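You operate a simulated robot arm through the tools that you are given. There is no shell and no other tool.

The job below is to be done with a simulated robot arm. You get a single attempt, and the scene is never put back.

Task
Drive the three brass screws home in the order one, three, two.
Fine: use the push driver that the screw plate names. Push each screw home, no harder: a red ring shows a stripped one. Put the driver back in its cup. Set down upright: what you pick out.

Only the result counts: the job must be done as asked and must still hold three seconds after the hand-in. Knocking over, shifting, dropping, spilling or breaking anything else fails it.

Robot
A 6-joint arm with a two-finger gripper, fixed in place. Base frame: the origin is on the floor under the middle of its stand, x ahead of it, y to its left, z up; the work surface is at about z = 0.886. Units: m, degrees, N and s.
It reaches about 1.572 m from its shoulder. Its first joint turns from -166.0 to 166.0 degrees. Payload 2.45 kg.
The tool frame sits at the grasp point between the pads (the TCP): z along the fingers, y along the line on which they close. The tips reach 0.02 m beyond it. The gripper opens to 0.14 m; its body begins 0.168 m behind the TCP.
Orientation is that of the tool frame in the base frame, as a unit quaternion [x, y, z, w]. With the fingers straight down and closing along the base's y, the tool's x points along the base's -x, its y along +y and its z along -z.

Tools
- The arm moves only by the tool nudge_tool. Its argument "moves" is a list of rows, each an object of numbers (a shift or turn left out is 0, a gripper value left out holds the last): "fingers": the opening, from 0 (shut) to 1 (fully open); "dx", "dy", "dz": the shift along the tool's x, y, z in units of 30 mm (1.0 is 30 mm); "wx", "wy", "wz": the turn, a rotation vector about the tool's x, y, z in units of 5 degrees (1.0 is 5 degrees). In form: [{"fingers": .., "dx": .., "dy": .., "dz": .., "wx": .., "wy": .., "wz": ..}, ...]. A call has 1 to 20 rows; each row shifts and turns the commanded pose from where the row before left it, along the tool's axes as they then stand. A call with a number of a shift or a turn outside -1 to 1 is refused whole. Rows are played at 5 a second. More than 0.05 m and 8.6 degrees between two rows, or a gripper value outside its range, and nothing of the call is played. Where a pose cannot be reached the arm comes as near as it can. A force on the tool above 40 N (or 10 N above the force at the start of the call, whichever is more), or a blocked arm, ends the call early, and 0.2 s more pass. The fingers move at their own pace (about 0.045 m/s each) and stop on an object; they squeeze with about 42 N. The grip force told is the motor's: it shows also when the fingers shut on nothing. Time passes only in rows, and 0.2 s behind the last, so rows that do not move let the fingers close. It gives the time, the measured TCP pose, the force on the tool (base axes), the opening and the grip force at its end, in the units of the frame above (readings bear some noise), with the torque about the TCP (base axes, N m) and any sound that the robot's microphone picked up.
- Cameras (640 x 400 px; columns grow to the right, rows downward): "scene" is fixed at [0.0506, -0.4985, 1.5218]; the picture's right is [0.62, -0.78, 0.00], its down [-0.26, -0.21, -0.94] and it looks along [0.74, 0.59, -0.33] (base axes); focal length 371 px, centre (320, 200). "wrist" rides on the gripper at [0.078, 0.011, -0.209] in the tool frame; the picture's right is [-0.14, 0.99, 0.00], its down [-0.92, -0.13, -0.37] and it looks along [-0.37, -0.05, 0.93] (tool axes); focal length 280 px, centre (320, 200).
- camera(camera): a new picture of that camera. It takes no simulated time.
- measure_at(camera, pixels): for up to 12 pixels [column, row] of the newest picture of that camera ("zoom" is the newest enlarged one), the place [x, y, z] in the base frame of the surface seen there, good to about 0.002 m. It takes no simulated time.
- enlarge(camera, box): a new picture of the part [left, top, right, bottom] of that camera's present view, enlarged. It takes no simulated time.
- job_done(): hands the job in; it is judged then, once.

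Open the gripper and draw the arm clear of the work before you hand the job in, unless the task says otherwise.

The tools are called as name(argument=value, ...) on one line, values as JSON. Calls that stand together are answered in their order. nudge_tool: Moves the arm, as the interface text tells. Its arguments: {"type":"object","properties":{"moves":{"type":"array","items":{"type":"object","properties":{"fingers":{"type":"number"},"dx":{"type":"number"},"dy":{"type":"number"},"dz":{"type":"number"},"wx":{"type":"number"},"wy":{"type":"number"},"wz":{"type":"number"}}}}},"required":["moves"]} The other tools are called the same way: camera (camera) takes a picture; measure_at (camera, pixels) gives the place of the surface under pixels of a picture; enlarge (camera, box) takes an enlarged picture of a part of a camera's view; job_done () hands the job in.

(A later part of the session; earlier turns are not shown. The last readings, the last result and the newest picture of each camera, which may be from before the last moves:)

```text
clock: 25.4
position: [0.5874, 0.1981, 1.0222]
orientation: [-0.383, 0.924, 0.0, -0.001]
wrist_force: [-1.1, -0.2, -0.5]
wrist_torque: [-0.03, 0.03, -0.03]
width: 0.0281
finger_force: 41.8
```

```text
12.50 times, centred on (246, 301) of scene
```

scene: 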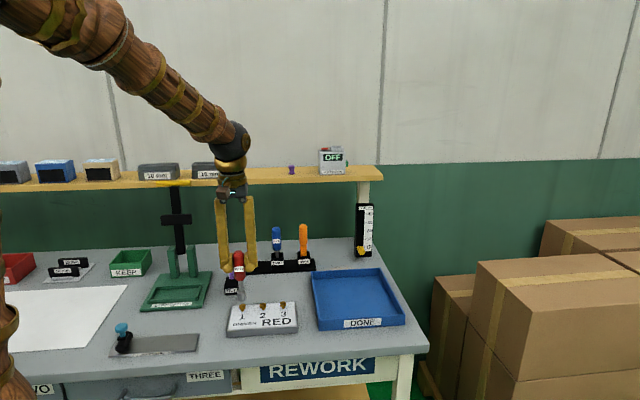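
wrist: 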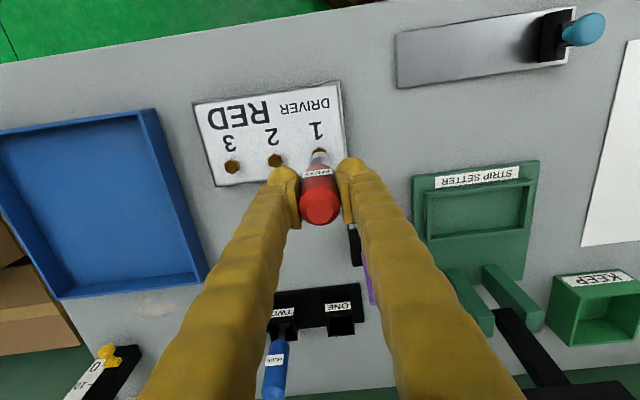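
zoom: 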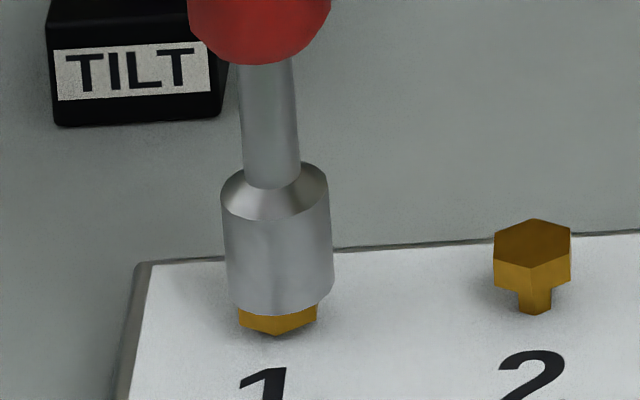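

The head's lower edge has hardly moved between the last two views (y≈334) while the socket moved down a little. I'll zoom in further and measure head and plate heights to see if it is home.

enlarge(camera="scene", box=[242, 302, 258, 314])

enlarge(camera="wrist", box=[290, 130, 350, 180])

```text
16.00 times, centred on (250, 308) of scene
```

zoom: 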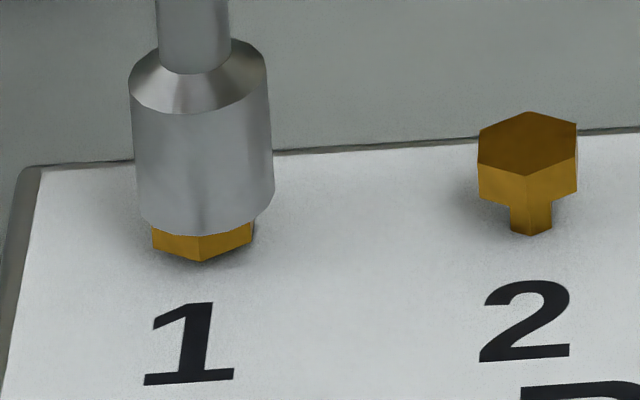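

```text
8.00 times, centred on (320, 155) of wrist
```

zoom: 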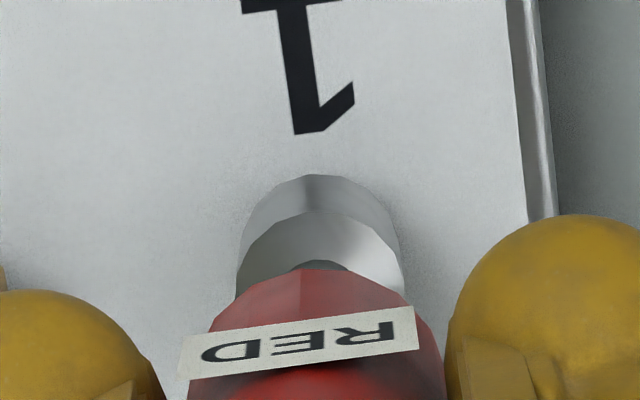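

I'm measuring points on the head's visible side and the plate in front of it in a fresh scene zoom.

enlarge(camera="scene", box=[242, 302, 258, 312])

measure_at(camera="zoom", pixels=[[200, 256], [200, 250], [180, 250], [220, 250], [170, 245], [200, 275], [180, 275], [220, 270], [525, 198], [510, 195], [531, 225], [531, 245]])

```text
16.00 times, centred on (250, 307) of scene
```

zoom: 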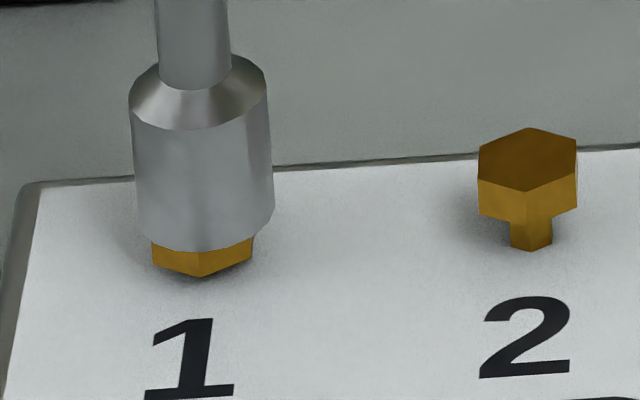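

```text
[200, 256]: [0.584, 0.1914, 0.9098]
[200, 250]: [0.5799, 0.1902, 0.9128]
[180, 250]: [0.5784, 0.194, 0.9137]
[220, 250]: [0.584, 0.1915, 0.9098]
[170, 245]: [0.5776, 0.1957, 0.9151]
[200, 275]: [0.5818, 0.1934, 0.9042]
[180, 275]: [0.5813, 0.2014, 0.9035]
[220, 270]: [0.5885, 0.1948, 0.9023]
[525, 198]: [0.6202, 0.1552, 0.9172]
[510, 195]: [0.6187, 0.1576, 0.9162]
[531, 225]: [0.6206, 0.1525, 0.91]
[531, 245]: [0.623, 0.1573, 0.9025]
```

The lower edge of head 1 measures about 0.9035 against the plate's 0.9012, so it looks about 2 mm short of home. I'll go on gently with 0.4 mm rows.

nudge_tool(moves=[{"dz": 0.013}, {"dz": 0.013}, {}])

enlarge(camera="scene", box=[242, 302, 258, 312])

```text
clock: 26.2
position: [0.5894, 0.1983, 1.0201]
orientation: [-0.383, 0.924, 0.0, -0.001]
wrist_force: [0.5, 0.5, -1.2]
wrist_torque: [0.0, 0.01, -0.05]
width: 0.0283
finger_force: 42.5
```

```text
16.00 times, centred on (250, 307) of scene
```

zoom: 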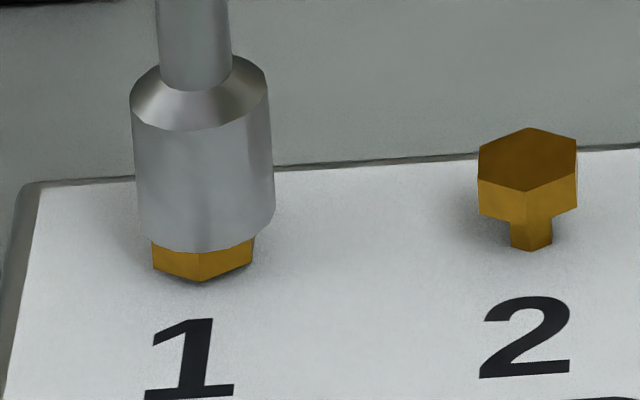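

The head sank another ~0.8 mm (lower corner at y≈282). Continuing with the same gentle rows.

nudge_tool(moves=[{"dz": 0.013}, {"dz": 0.013}, {}])

enlarge(camera="scene", box=[242, 302, 258, 312])

```text
clock: 27.0
position: [0.5881, 0.1982, 1.0183]
orientation: [-0.383, 0.924, 0.0, 0.0]
wrist_force: [0.6, -0.1, -0.3]
wrist_torque: [0.02, -0.02, -0.01]
width: 0.0282
finger_force: 41.5
```

```text
16.00 times, centred on (250, 307) of scene
```

zoom: 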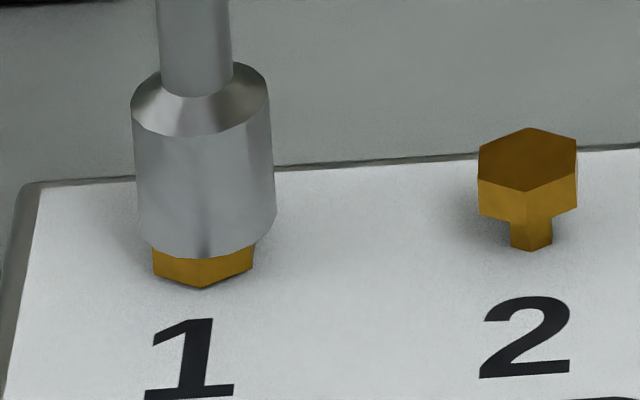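

Head corner now at y≈287 and force still near zero. Another small step.

nudge_tool(moves=[{"dz": 0.01}, {"dz": 0.01}, {}])

enlarge(camera="scene", box=[242, 302, 258, 312])

```text
clock: 27.8
position: [0.5892, 0.1987, 1.0177]
orientation: [-0.383, 0.924, 0.001, 0.0]
wrist_force: [-0.9, 0.1, -0.6]
wrist_torque: [0.05, 0.02, 0.01]
width: 0.0282
finger_force: 42.1
```

```text
16.00 times, centred on (250, 307) of scene
```

zoom: 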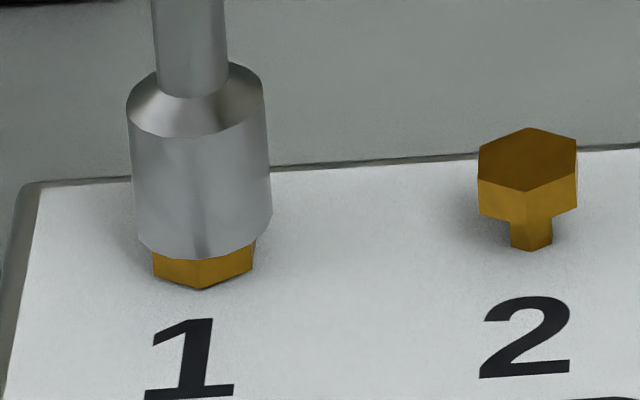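

Corner at y≈289; about 1 mm probably remains. Continuing with 0.3 mm rows.

nudge_tool(moves=[{"dz": 0.01}, {"dz": 0.01}, {}])

enlarge(camera="scene", box=[242, 302, 258, 312])

```text
clock: 28.6
position: [0.5876, 0.1983, 1.0181]
orientation: [-0.383, 0.924, 0.0, 0.0]
wrist_force: [0.9, 2.1, 2.7]
wrist_torque: [0.17, -0.13, 0.03]
width: 0.0282
finger_force: 42.5
```

```text
16.00 times, centred on (250, 307) of scene
```

zoom: 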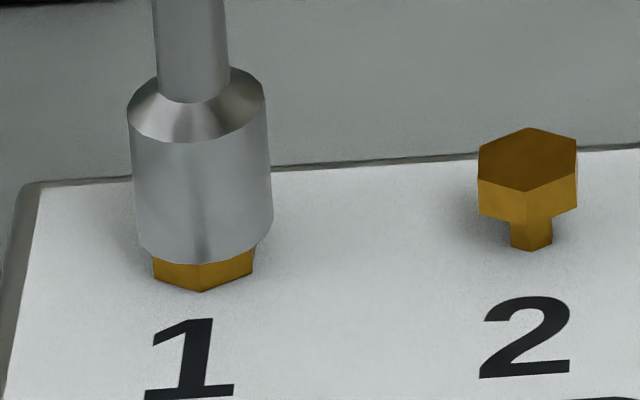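

Force has risen by about 3.7 N from baseline, and the head corner is at y≈292, which is where I expected home to be. I'll check the head's height against the plate before doing anything more.

enlarge(camera="scene", box=[244, 306, 252, 312])

measure_at(camera="scene", pixels=[[242.5, 309.5], [242.5, 310], [242.5, 311], [242.5, 312]])

```text
16.00 times, centred on (248, 309) of scene
```

zoom: 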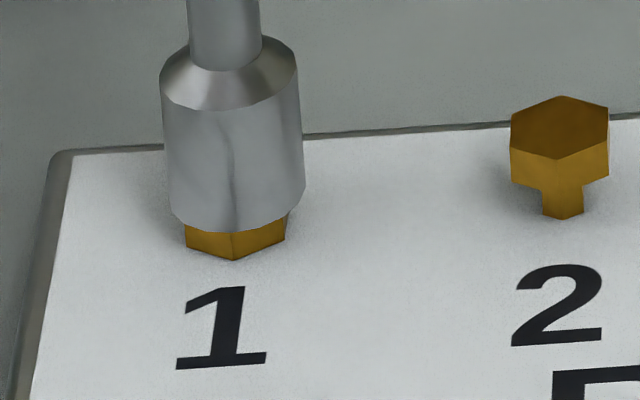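

```text
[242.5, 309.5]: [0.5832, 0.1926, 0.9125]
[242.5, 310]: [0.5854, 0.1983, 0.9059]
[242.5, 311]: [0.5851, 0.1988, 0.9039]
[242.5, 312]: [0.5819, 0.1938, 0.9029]
```

By comparison with screw 2 and the digits, head 1's lower corner is now about where a flush head would be. I'll press a mere 0.2 mm more to tell a hard stop from ordinary resistance.

nudge_tool(moves=[{"dz": 0.006}, {}])

enlarge(camera="scene", box=[244, 306, 252, 312])

```text
clock: 29.2
position: [0.5883, 0.1969, 1.0176]
orientation: [-0.383, 0.924, 0.0, 0.0]
wrist_force: [-1.9, -0.2, 7.9]
wrist_torque: [-0.11, 0.1, 0.0]
width: 0.0281
finger_force: 41.6
```

```text
16.00 times, centred on (248, 309) of scene
```

zoom: 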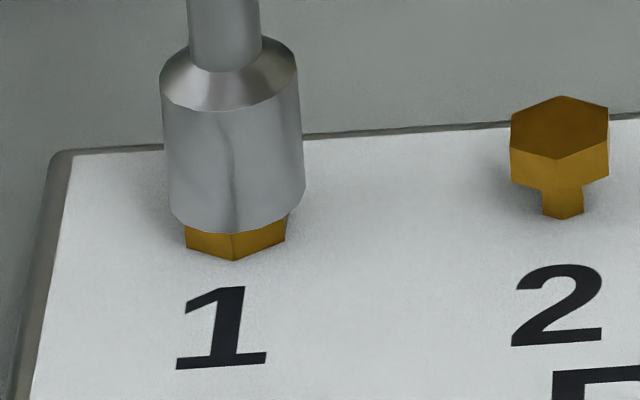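

The force jumped to about 9 N above baseline in 0.2 mm with no visible head motion: a hard stop, so screw 1 is home. I'll lift off straight up and inspect it.

nudge_tool(moves=[{"dz": -0.1}, {"dz": -0.4}, {"dz": -0.5}, {"dz": -0.5}, {}])

enlarge(camera="scene", box=[244, 306, 252, 312])

enlarge(camera="wrist", box=[290, 110, 350, 160])

```text
clock: 30.4
position: [0.5869, 0.1992, 1.0624]
orientation: [-0.382, 0.924, 0.0, 0.0]
wrist_force: [-0.6, 0.0, -1.2]
wrist_torque: [-0.01, 0.0, 0.02]
width: 0.0282
finger_force: 42.1
```

```text
16.00 times, centred on (248, 309) of scene
```

zoom: 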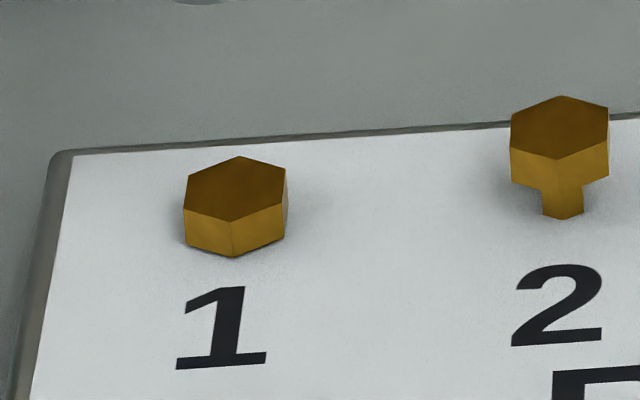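

```text
8.00 times, centred on (320, 135) of wrist
```

zoom: 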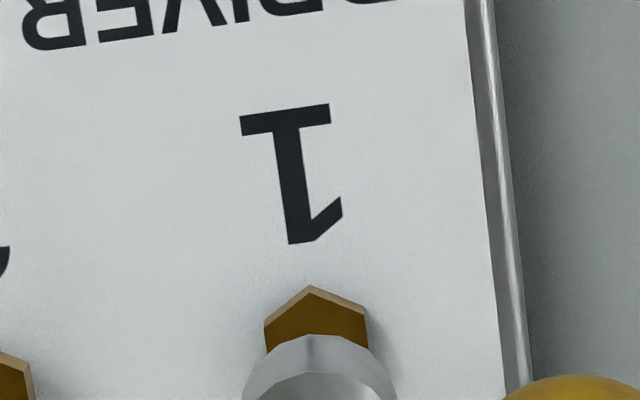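

Lifted off with no red ring. I'll measure the head's top and bottom edge against the plate to verify it's seated.

enlarge(camera="scene", box=[240, 302, 248, 314])

camera(camera="scene")

```text
16.00 times, centred on (244, 308) of scene
```

zoom: 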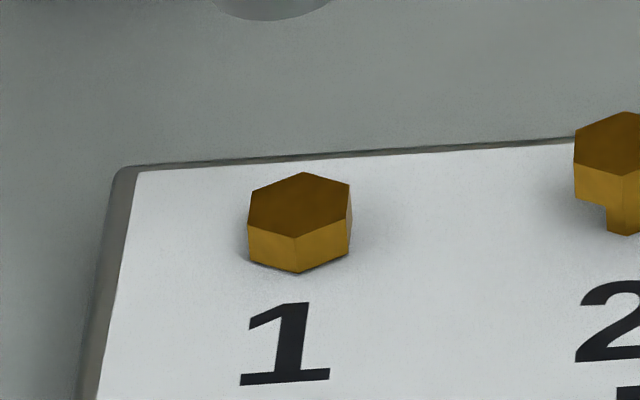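

```text
taken
```

scene: 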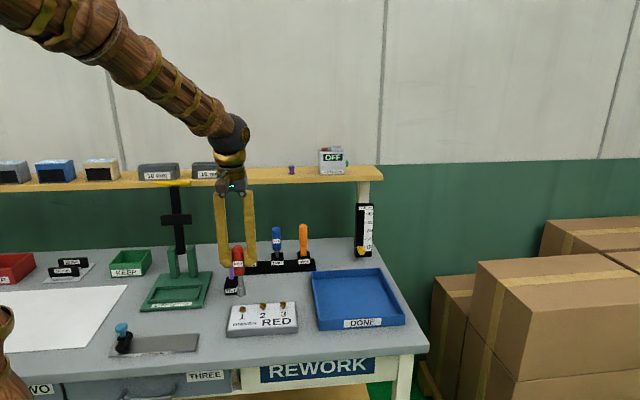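

I'm measuring the head's top face around (300,205) and the plate around it in the zoom.

measure_at(camera="zoom", pixels=[[300, 205], [280, 205], [320, 205], [300, 190], [300, 220], [265, 205], [335, 200], [400, 220], [220, 230], [400, 280], [200, 280], [300, 285]])

measure_at(camera="zoom", pixels=[[297, 268], [297, 264], [297, 260], [297, 245], [270, 260], [325, 255], [297, 276], [270, 272], [325, 270], [600, 150], [620, 150], [610, 130]])

```text
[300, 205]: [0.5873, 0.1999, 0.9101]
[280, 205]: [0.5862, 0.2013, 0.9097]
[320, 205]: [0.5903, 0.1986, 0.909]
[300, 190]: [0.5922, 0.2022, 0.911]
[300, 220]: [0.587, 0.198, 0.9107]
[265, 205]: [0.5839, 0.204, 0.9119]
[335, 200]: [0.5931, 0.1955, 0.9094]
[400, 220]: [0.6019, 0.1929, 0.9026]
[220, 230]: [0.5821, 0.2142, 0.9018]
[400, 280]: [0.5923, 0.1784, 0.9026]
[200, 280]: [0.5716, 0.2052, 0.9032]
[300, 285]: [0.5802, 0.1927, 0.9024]
```

```text
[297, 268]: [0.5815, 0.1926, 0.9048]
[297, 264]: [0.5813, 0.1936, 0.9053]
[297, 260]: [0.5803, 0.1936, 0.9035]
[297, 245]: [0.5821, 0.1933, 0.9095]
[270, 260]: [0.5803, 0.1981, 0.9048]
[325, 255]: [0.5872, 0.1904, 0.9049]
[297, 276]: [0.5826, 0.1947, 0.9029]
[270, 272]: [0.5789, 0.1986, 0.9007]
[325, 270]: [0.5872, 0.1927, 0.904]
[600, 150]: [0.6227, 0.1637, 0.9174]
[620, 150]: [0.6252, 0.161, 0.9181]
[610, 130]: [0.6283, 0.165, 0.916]
```

Head 1's top is now at z≈0.910, against 0.918 for the untouched ones, over a plate at 0.9024. I need the head's thickness to judge flushness, so I'll zoom on screws 2 and 3.

enlarge(camera="scene", box=[265, 300, 273, 312])

enlarge(camera="wrist", box=[205, 110, 345, 190])

```text
16.00 times, centred on (269, 306) of scene
```

zoom: 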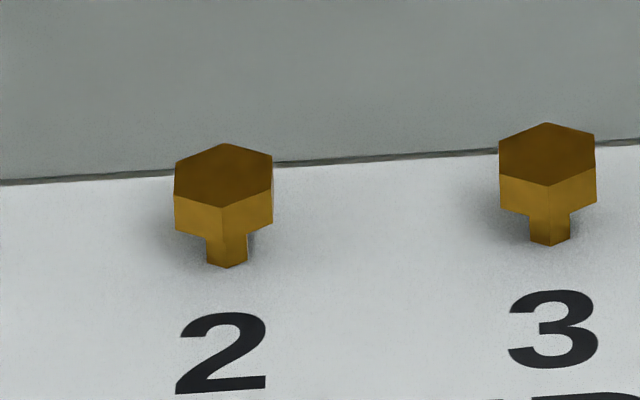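

```text
4.57 times, centred on (275, 150) of wrist
```

zoom: 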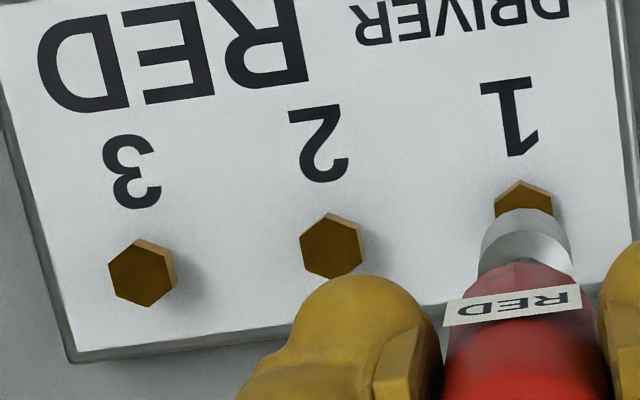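

Screw 1 moved about 8 mm, its underside meets the plate within measuring error, and the stop was hard at the same height it rests at now, so it's home and shows no red ring. Next is screw 3: I'll shift −111 mm in tool y at this height and then come down to about 12 mm above its head.

nudge_tool(moves=[{"dy": -0.6, "dx": 0.037}, {"dy": -0.7}, {"dy": -0.7}, {"dy": -0.7}, {"dy": -0.6}, {"dy": -0.4}, {}, {"dz": 0.4}, {"dz": 0.4}, {}])

enlarge(camera="scene", box=[268, 284, 300, 316])

enlarge(camera="wrist", box=[280, 130, 360, 190])

```text
clock: 32.6
position: [0.6654, 0.1183, 1.0375]
orientation: [-0.383, 0.924, 0.0, -0.001]
wrist_force: [-0.7, -0.5, -1.2]
wrist_torque: [0.04, 0.02, 0.02]
width: 0.0282
finger_force: 42.1
```

```text
12.50 times, centred on (284, 300) of scene
```

zoom: 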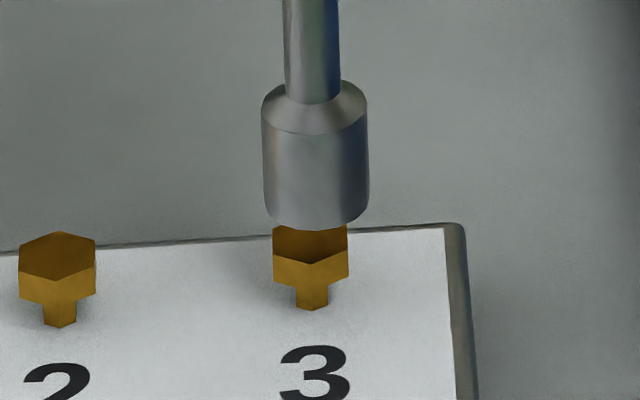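

```text
6.67 times, centred on (320, 160) of wrist
```

zoom: 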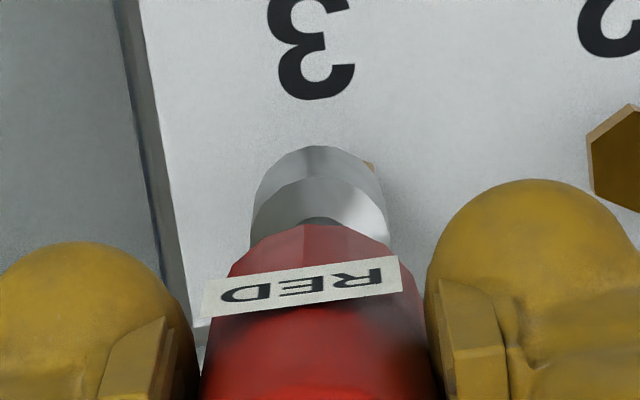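

Over screw 3 the socket looks about 1.8 mm too far right in the picture. I'll measure the socket and head points here to get the full offset.

enlarge(camera="scene", box=[268, 284, 300, 316])

measure_at(camera="zoom", pixels=[[315, 150], [315, 160], [315, 170], [316, 180], [316, 190], [316, 200], [316, 210], [316, 218], [308, 180], [324, 180], [317, 224], [314, 140]])

measure_at(camera="zoom", pixels=[[310, 240], [300, 242], [320, 242], [310, 255], [290, 240], [335, 240], [310, 248], [57, 257], [57, 245], [57, 268], [40, 257], [75, 257]])

```text
12.50 times, centred on (284, 300) of scene
```

zoom: 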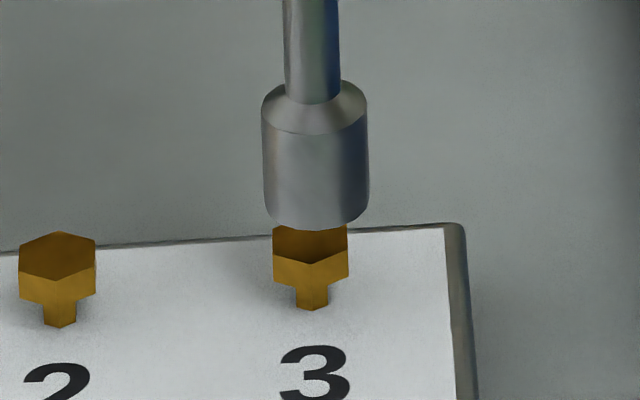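

```text
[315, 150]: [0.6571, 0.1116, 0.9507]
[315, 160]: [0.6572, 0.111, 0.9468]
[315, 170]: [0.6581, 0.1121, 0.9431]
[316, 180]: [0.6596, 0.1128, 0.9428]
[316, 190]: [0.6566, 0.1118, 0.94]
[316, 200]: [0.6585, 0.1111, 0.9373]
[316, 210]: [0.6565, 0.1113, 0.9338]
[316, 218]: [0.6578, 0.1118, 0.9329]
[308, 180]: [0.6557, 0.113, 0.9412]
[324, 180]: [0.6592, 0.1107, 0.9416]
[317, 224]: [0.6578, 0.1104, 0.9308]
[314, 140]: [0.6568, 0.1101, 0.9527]
```

```text
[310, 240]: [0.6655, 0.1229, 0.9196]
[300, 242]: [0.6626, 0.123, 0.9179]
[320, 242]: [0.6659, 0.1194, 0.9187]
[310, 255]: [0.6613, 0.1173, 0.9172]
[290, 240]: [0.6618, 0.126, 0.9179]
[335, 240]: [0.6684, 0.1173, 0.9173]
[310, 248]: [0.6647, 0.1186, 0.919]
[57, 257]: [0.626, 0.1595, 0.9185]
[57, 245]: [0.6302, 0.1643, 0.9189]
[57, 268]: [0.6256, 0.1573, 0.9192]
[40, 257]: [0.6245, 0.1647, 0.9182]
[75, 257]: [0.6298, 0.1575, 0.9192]
```

The socket needs about −1.2 mm in tool x and +1.8 mm in tool y, which also puts it exactly in line with screw 1's position. I'll apply that, come down 5 mm, and check.

nudge_tool(moves=[{"dx": -0.04, "dy": 0.06}, {"dz": 0.1}, {"dz": 0.07}, {}, {}])

enlarge(camera="scene", box=[268, 284, 300, 316])

enlarge(camera="wrist", box=[280, 130, 360, 190])

```text
clock: 33.8
position: [0.6664, 0.1219, 1.0329]
orientation: [-0.383, 0.924, 0.0, 0.0]
wrist_force: [-0.1, -0.1, -1.9]
wrist_torque: [0.05, -0.01, 0.02]
width: 0.0282
finger_force: 41.4
```

```text
12.50 times, centred on (284, 300) of scene
```

zoom: 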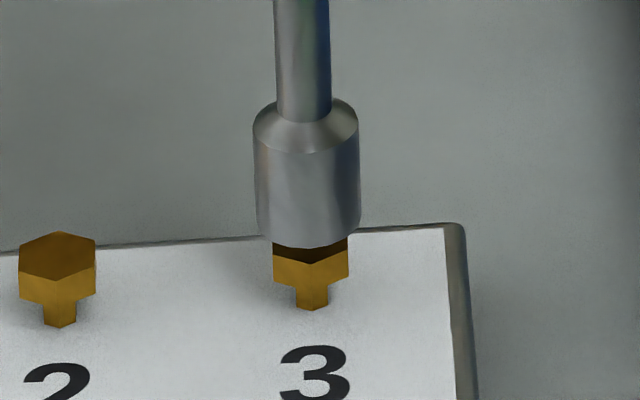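

```text
6.67 times, centred on (320, 160) of wrist
```

zoom: 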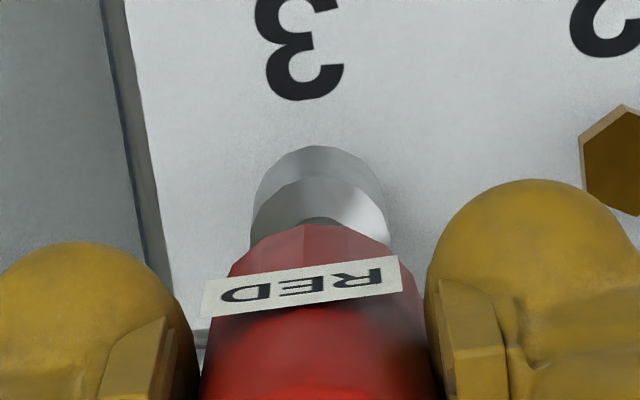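

Laterally it's right on now. I'll measure the socket again to confirm the depth direction against the head (0.6657, 0.1211).

measure_at(camera="scene", pixels=[[283, 296]])

enlarge(camera="scene", box=[272, 288, 296, 312])

```text
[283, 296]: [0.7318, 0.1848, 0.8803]
```

```text
16.00 times, centred on (284, 300) of scene
```

zoom: 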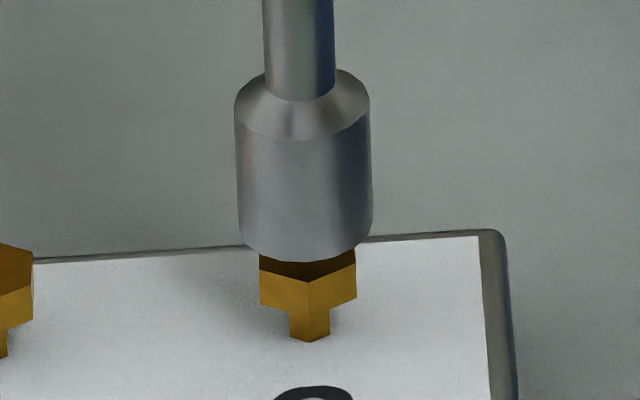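

The socket axis is at x≈305 in this zoom and the screw at x≈308. I'm measuring a column of points down the socket's front.

measure_at(camera="zoom", pixels=[[304, 150], [304, 160], [304, 170], [304, 180], [304, 190], [305, 200], [305, 210], [305, 220], [305, 230], [305, 240], [306, 250], [306, 256]])

measure_at(camera="zoom", pixels=[[308, 266], [308, 270], [308, 275], [295, 268], [320, 266], [305, 155], [305, 165], [305, 175], [305, 185], [305, 195], [305, 205], [305, 225]])

```text
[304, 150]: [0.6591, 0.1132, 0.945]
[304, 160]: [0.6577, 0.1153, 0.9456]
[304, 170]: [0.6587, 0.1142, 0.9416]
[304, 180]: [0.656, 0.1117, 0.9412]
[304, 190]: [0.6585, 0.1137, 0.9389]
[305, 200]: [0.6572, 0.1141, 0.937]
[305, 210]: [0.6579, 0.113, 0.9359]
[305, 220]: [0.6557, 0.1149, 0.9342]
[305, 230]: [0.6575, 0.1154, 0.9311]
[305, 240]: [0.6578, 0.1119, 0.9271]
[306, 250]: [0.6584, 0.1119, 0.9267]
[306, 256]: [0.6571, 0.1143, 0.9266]
```

```text
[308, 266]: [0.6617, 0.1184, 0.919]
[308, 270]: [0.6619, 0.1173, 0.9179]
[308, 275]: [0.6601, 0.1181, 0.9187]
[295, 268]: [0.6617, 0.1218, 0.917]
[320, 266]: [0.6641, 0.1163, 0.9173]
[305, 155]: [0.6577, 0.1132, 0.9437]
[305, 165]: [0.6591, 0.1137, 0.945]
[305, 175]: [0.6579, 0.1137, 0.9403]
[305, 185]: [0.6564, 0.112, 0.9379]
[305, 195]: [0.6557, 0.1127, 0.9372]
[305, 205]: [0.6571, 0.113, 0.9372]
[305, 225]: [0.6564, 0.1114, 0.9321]
```

The socket centre works out to (0.6655, 0.1214) against the screw at (0.6657, 0.1211), so it's aligned with about a 7 mm gap. I'll descend 6 mm, then 1 mm rows until the screw starts sinking.

nudge_tool(moves=[{"dz": 0.07}, {"dz": 0.07}, {"dz": 0.06}, {"dz": 0.02}, {"dz": 0.02}, {"dz": 0.02}, {}])

enlarge(camera="scene", box=[272, 288, 296, 312])

```text
clock: 35.4
position: [0.6666, 0.1214, 1.026]
orientation: [-0.382, 0.924, 0.0, 0.0]
wrist_force: [-0.6, 0.5, -1.3]
wrist_torque: [-0.03, 0.03, -0.03]
width: 0.0284
finger_force: 42.6
```

```text
16.00 times, centred on (284, 300) of scene
```

zoom: 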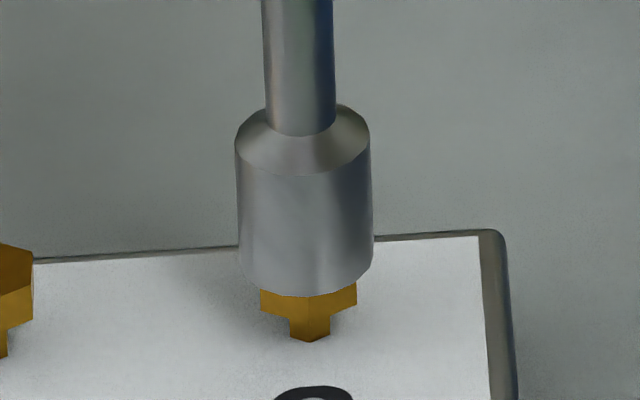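

The socket is at the head, with the shank still fully visible. I'll go down 2.4 mm in 0.6 mm rows.

nudge_tool(moves=[{"dz": 0.02}, {"dz": 0.02}, {"dz": 0.02}, {"dz": 0.02}, {}])

enlarge(camera="scene", box=[272, 288, 296, 312])

```text
clock: 36.6
position: [0.6659, 0.1227, 1.0235]
orientation: [-0.382, 0.924, 0.0, 0.0]
wrist_force: [0.9, -0.2, -1.4]
wrist_torque: [0.0, 0.02, 0.02]
width: 0.0284
finger_force: 42.3
```

```text
16.00 times, centred on (284, 300) of scene
```

zoom: 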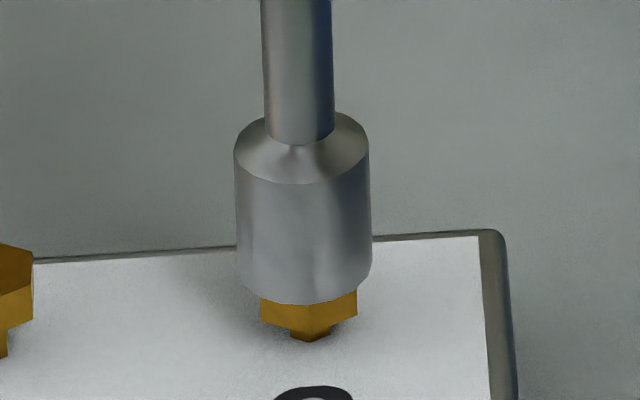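

It sinks smoothly (left lower corner moved from y=303 to 318). I'll go another 2.4 mm.

nudge_tool(moves=[{"dz": 0.02}, {"dz": 0.02}, {"dz": 0.02}, {"dz": 0.02}, {}])

enlarge(camera="scene", box=[272, 288, 296, 312])

```text
clock: 37.8
position: [0.6661, 0.1204, 1.0201]
orientation: [-0.382, 0.924, 0.001, 0.0]
wrist_force: [0.5, 0.0, -0.9]
wrist_torque: [-0.02, -0.02, -0.02]
width: 0.0279
finger_force: 41.7
```

```text
16.00 times, centred on (284, 300) of scene
```

zoom: 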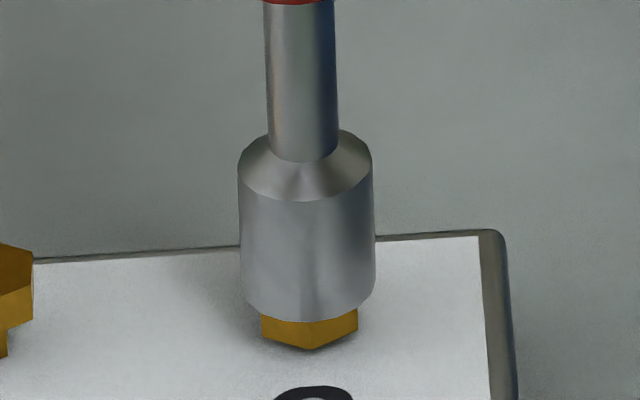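

About 1.7 mm remains (front corner at y≈349, home expected near 358). I'll continue with 0.4 mm rows.

nudge_tool(moves=[{"dz": 0.013}, {"dz": 0.013}, {"dz": 0.013}, {}])

enlarge(camera="scene", box=[272, 288, 296, 312])

```text
clock: 38.8
position: [0.6657, 0.1214, 1.0194]
orientation: [-0.383, 0.924, 0.0, 0.0]
wrist_force: [0.2, 0.2, -2.0]
wrist_torque: [0.0, 0.04, 0.05]
width: 0.0286
finger_force: 42.2
```

```text
16.00 times, centred on (284, 300) of scene
```

zoom: 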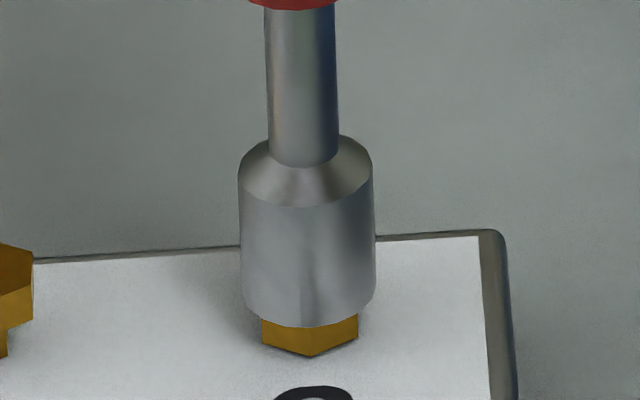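

Front corner now at y≈355, with force still at baseline. I'll proceed with 0.3 mm rows.

nudge_tool(moves=[{"dz": 0.01}, {"dz": 0.01}, {}])

enlarge(camera="scene", box=[272, 288, 296, 312])

```text
clock: 39.6
position: [0.6672, 0.1199, 1.0189]
orientation: [-0.383, 0.924, -0.001, 0.0]
wrist_force: [-0.5, 0.1, -0.6]
wrist_torque: [0.01, -0.04, 0.02]
width: 0.0282
finger_force: 41.9
```

```text
16.00 times, centred on (284, 300) of scene
```

zoom: 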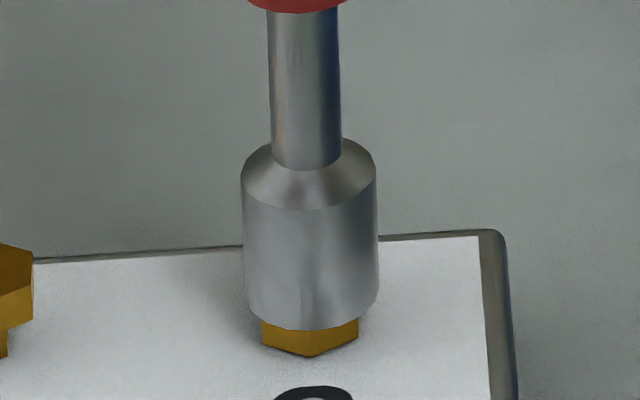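

No force change yet. Next 0.4 mm in two tiny rows.

nudge_tool(moves=[{"dz": 0.007}, {"dz": 0.007}, {}])

enlarge(camera="scene", box=[272, 288, 296, 312])

```text
clock: 40.4
position: [0.6662, 0.1201, 1.0183]
orientation: [-0.383, 0.924, 0.0, 0.0]
wrist_force: [0.4, 0.1, 1.3]
wrist_torque: [-0.02, -0.02, 0.0]
width: 0.0281
finger_force: 42.0
```

```text
16.00 times, centred on (284, 300) of scene
```

zoom: 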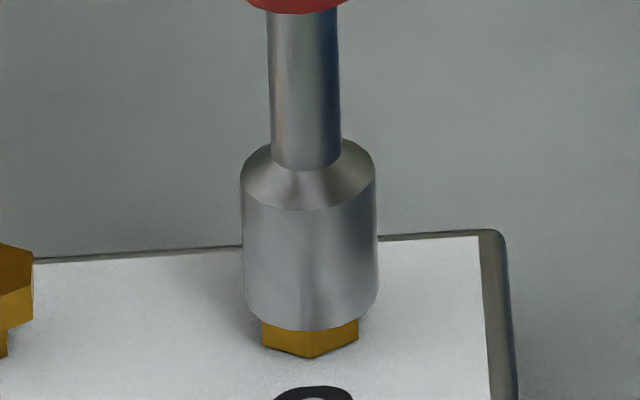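

Force is up by about 2.5 N, so it's reaching the stop. Another 0.2 mm.

nudge_tool(moves=[{"dz": 0.007}, {}])

```text
clock: 41.0
position: [0.6669, 0.1213, 1.0172]
orientation: [-0.383, 0.924, 0.0, 0.0]
wrist_force: [1.0, 0.1, 3.1]
wrist_torque: [0.03, -0.19, 0.0]
width: 0.0283
finger_force: 41.3
```

Force is 3.1 N (about 4.3 above baseline) and rising as it did at screw 1's stop. One more 0.2 mm to match the seating force used there.

nudge_tool(moves=[{"dz": 0.006}, {}])

enlarge(camera="scene", box=[272, 288, 296, 312])

```text
clock: 41.6
position: [0.6659, 0.1204, 1.0179]
orientation: [-0.383, 0.924, 0.0, 0.001]
wrist_force: [-0.6, 1.8, 3.9]
wrist_torque: [0.1, 0.11, 0.0]
width: 0.0283
finger_force: 42.1
```

```text
16.00 times, centred on (284, 300) of scene
```

zoom: 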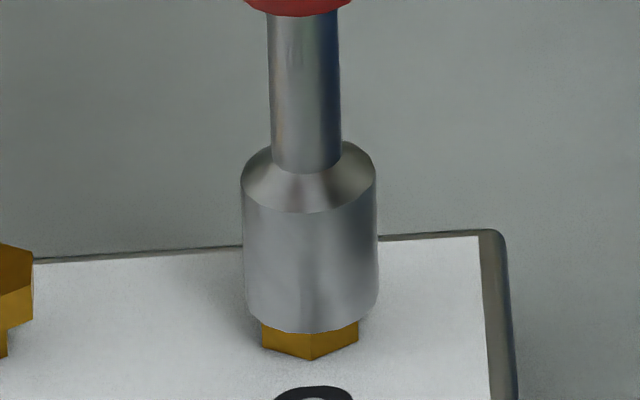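

Force is now about 5 N above baseline with the head's corner at y≈359, the expected flush spot. One more 0.2 mm brings it to about the same push as screw 1.

nudge_tool(moves=[{"dz": 0.006}, {}])

enlarge(camera="scene", box=[272, 288, 296, 312])

```text
clock: 42.2
position: [0.6653, 0.1197, 1.018]
orientation: [-0.383, 0.924, 0.0, 0.0]
wrist_force: [0.7, 0.2, 3.4]
wrist_torque: [-0.03, -0.13, 0.01]
width: 0.028
finger_force: 42.0
```

```text
16.00 times, centred on (284, 300) of scene
```

zoom: 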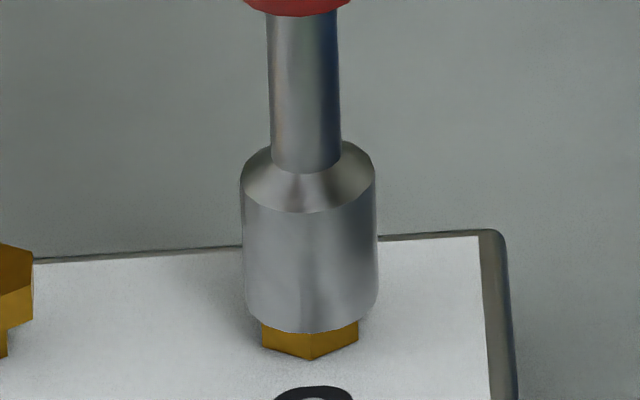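

Force is 3.4 N and the head hasn't moved. Another 0.2 mm to see the force respond.

nudge_tool(moves=[{"dz": 0.007}, {}])

```text
clock: 42.8
position: [0.6664, 0.121, 1.0176]
orientation: [-0.383, 0.924, 0.0, 0.001]
wrist_force: [0.0, -1.9, 6.7]
wrist_torque: [-0.18, 0.04, 0.0]
width: 0.0283
finger_force: 42.3
```

Force is 6.7 N (about 8 N above baseline) with no further motion, so screw 3 is against its stop like screw 1. I'll lift off straight up and inspect.

nudge_tool(moves=[{"dz": -0.1}, {"dz": -0.4}, {"dz": -0.5}, {"dz": -0.5}, {}])

enlarge(camera="scene", box=[272, 288, 296, 312])

enlarge(camera="scene", box=[240, 302, 248, 314])

```text
clock: 44.0
position: [0.6662, 0.1215, 1.0616]
orientation: [-0.382, 0.924, -0.001, 0.0]
wrist_force: [-0.4, 0.1, -1.0]
wrist_torque: [0.0, 0.0, 0.02]
width: 0.0281
finger_force: 41.6
```

```text
16.00 times, centred on (284, 300) of scene
```

zoom: 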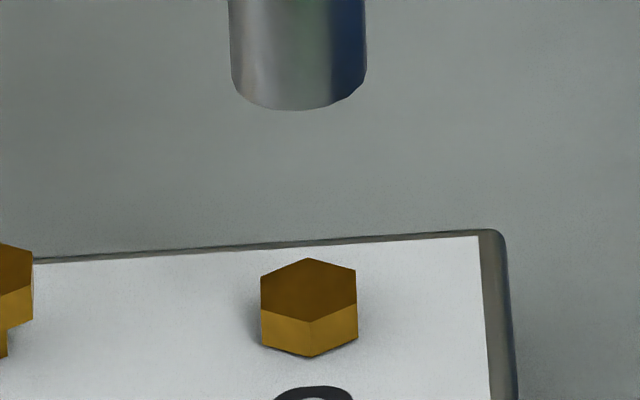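

```text
16.00 times, centred on (244, 308) of scene
```

zoom: 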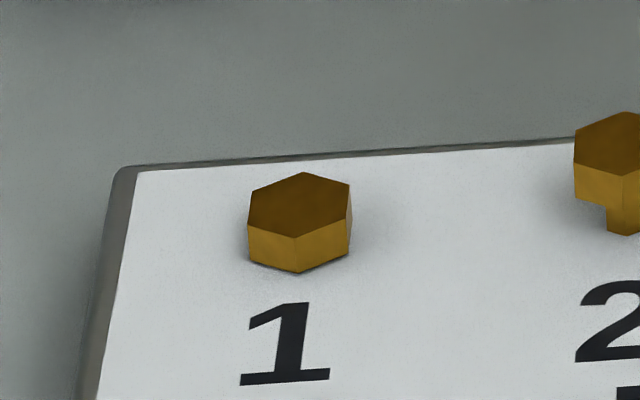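

Screw 3 shows no red ring and its lower corner rests at y≈357. I'll measure its top and the plate, and screw 1's top again, to compare seating heights.

measure_at(camera="zoom", pixels=[[300, 205], [290, 205], [310, 205], [300, 195], [300, 215], [285, 195], [315, 195], [285, 215], [315, 215], [270, 205], [330, 205], [300, 225]])

enlarge(camera="scene", box=[272, 296, 296, 320])

```text
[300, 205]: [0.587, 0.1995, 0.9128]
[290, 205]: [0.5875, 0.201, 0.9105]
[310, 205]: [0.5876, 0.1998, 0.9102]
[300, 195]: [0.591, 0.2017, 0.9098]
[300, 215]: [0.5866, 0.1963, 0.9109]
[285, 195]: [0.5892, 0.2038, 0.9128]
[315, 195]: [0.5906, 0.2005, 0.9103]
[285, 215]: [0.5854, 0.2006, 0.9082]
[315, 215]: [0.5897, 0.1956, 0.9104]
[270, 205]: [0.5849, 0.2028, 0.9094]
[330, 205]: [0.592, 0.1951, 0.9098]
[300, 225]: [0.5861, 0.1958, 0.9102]
```

```text
16.00 times, centred on (284, 308) of scene
```

zoom: 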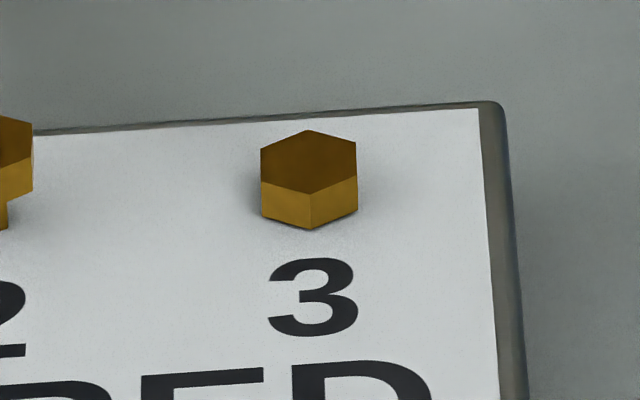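

Screw 1's top averages z≈0.9104. Now the same for screw 3, with face centre at about (308,162), plus the plate around it.

measure_at(camera="zoom", pixels=[[308, 162], [298, 162], [318, 162], [308, 150], [308, 174], [290, 155], [325, 155], [290, 170], [325, 170], [275, 162], [340, 162], [308, 182]])

measure_at(camera="zoom", pixels=[[400, 160], [400, 200], [420, 240], [220, 180], [220, 220], [230, 250], [308, 248], [280, 240], [340, 240], [400, 300], [200, 280], [440, 180]])

```text
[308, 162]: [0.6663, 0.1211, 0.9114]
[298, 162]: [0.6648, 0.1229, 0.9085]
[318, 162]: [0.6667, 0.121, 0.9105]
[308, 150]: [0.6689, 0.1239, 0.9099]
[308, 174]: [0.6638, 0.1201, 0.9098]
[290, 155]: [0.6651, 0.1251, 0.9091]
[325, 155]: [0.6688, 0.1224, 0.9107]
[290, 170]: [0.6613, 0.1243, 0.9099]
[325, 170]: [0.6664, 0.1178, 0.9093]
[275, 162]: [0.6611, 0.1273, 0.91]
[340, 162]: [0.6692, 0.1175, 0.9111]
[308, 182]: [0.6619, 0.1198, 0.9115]
```

```text
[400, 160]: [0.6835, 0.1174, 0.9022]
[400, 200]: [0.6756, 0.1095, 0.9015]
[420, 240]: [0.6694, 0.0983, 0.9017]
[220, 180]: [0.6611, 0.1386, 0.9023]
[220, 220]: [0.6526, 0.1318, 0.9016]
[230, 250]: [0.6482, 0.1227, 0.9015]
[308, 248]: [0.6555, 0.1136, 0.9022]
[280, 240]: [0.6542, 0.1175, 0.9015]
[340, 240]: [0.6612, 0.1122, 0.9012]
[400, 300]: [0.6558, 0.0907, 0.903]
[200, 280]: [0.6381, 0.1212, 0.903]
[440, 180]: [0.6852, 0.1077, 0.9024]
```

Screws 1 and 3 rest at equal heights (0.9104 and 0.9101), both 8 mm lower than before and flush. Next is screw 2, halfway between: +54.6 mm in tool y, then down to about 7 mm above its head.

nudge_tool(moves=[{"dy": 0.5}, {"dy": 0.6}, {"dy": 0.5}, {"dy": 0.22}, {}, {"dz": 0.4}, {"dz": 0.4}, {"dz": 0.1}, {}, {}])

enlarge(camera="scene", box=[252, 290, 276, 314])

enlarge(camera="wrist", box=[280, 130, 360, 190])

```text
clock: 46.2
position: [0.6283, 0.1599, 1.0354]
orientation: [-0.383, 0.924, 0.0, 0.0]
wrist_force: [-0.1, 0.7, -1.2]
wrist_torque: [0.03, 0.01, -0.01]
width: 0.0282
finger_force: 41.6
```

```text
16.00 times, centred on (264, 302) of scene
```

zoom: 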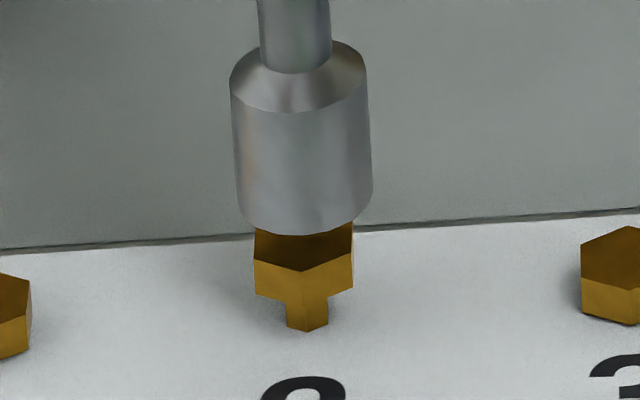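

```text
6.67 times, centred on (320, 160) of wrist
```

zoom: 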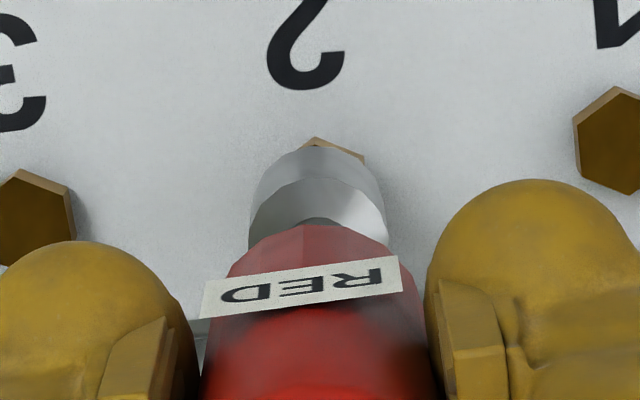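

Nearly aligned: the socket looks about 0.7 mm right of the screw in the picture. I'll measure the socket front and the head for the depth direction.

measure_at(camera="zoom", pixels=[[301, 125], [301, 135], [302, 145], [302, 155], [302, 165], [303, 175], [303, 185], [304, 195], [304, 205], [304, 215], [305, 225], [305, 231]])

measure_at(camera="zoom", pixels=[[301, 130], [302, 140], [302, 150], [302, 160], [303, 170], [303, 180], [303, 190], [304, 200], [304, 210], [303, 245], [280, 245], [325, 245]])

```text
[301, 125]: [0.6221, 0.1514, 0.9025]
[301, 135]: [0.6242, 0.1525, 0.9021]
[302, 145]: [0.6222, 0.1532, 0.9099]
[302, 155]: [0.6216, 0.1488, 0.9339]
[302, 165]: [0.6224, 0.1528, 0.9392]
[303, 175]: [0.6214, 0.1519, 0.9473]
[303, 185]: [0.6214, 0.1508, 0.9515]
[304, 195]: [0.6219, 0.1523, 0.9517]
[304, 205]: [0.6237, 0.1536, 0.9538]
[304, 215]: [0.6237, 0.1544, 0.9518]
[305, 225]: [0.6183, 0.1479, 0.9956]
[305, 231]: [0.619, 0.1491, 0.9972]
```

```text
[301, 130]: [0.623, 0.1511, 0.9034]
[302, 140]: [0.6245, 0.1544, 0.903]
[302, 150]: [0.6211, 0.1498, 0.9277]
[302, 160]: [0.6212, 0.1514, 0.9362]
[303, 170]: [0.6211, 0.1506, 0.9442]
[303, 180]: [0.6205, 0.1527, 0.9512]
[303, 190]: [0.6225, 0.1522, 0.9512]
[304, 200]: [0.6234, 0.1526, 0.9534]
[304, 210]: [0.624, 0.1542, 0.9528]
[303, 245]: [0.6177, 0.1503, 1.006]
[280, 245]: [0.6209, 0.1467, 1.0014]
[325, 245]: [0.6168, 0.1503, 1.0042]
```

The newest zoom was the wrist one, so those points don't apply. I'll take the scene zoom again and measure on it.

enlarge(camera="scene", box=[252, 290, 276, 314])

measure_at(camera="zoom", pixels=[[301, 125], [301, 135], [302, 145], [302, 155], [302, 165], [303, 175], [303, 185], [304, 195], [304, 205], [304, 215], [305, 225], [305, 231]])

measure_at(camera="zoom", pixels=[[301, 130], [302, 140], [302, 150], [302, 160], [303, 170], [303, 180], [303, 190], [304, 200], [304, 210], [303, 245], [280, 245], [325, 245]])

```text
16.00 times, centred on (264, 302) of scene
```

zoom: 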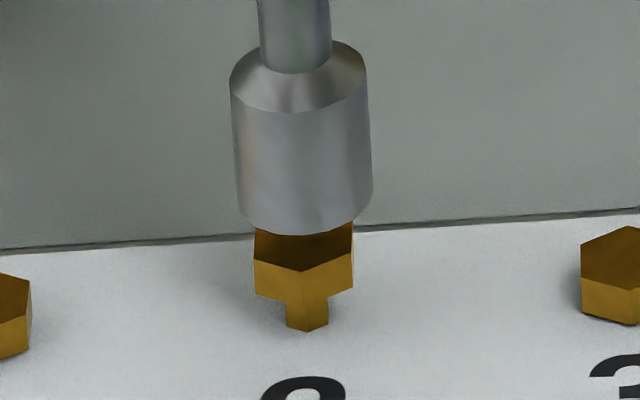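

```text
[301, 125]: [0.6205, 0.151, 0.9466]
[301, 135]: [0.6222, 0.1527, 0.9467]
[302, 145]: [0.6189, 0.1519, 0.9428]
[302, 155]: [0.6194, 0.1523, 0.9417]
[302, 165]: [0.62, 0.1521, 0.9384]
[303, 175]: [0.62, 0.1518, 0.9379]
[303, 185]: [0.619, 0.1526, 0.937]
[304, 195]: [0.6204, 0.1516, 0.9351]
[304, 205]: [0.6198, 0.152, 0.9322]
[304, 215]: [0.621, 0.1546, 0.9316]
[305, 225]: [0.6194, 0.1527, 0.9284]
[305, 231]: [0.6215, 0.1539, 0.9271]
```

```text
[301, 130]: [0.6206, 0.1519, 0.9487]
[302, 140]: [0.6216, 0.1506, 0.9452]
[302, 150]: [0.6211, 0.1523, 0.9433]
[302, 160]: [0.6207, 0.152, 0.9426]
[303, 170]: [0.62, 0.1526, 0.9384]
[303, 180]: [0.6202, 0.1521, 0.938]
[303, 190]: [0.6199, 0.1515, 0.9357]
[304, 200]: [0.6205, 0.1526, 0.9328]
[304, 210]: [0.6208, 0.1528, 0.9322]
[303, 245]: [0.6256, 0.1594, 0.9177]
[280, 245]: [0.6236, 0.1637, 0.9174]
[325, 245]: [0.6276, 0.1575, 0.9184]
```

The socket centre comes to (0.6279, 0.1609) against the screw at (0.6271, 0.1603), under 1 mm off. I'll apply a small correction (+0.75 mm x, +0.5 mm y), then descend to contact and start sinking.

nudge_tool(moves=[{"dx": 0.025, "dy": 0.015}, {"dz": 0.08}, {"dz": 0.08}, {"dz": 0.08}, {"dz": 0.04}, {"dz": 0.03}, {}])

enlarge(camera="scene", box=[252, 290, 276, 314])

```text
clock: 47.8
position: [0.6278, 0.1594, 1.0251]
orientation: [-0.383, 0.924, 0.0, 0.0]
wrist_force: [-0.2, 0.2, -1.0]
wrist_torque: [0.03, 0.0, 0.03]
width: 0.028
finger_force: 42.1
```

```text
16.00 times, centred on (264, 302) of scene
```

zoom: 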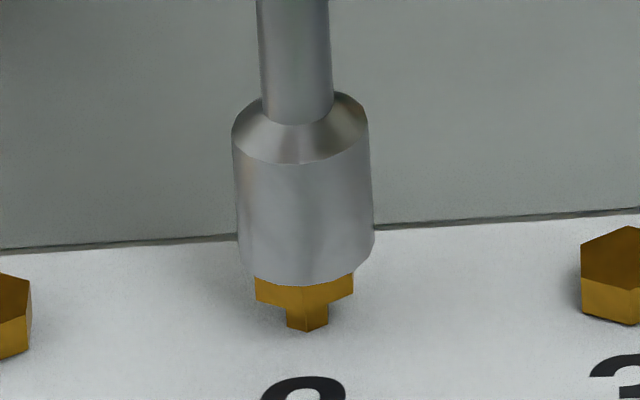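

In contact and beginning to sink. I'll go down 3 mm in 0.6 mm rows.

nudge_tool(moves=[{"dz": 0.02}, {"dz": 0.02}, {"dz": 0.02}, {"dz": 0.02}, {"dz": 0.02}, {}])

enlarge(camera="scene", box=[252, 290, 276, 314])

```text
clock: 49.2
position: [0.6267, 0.1595, 1.0244]
orientation: [-0.383, 0.924, 0.0, 0.0]
wrist_force: [0.2, -0.1, -1.0]
wrist_torque: [-0.03, 0.02, 0.01]
width: 0.0283
finger_force: 41.8
```

```text
16.00 times, centred on (264, 302) of scene
```

zoom: 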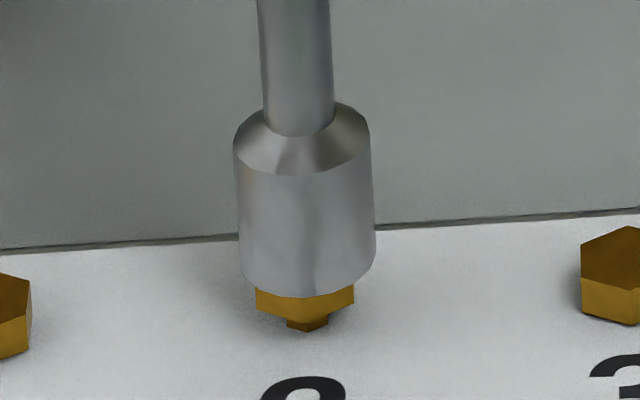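

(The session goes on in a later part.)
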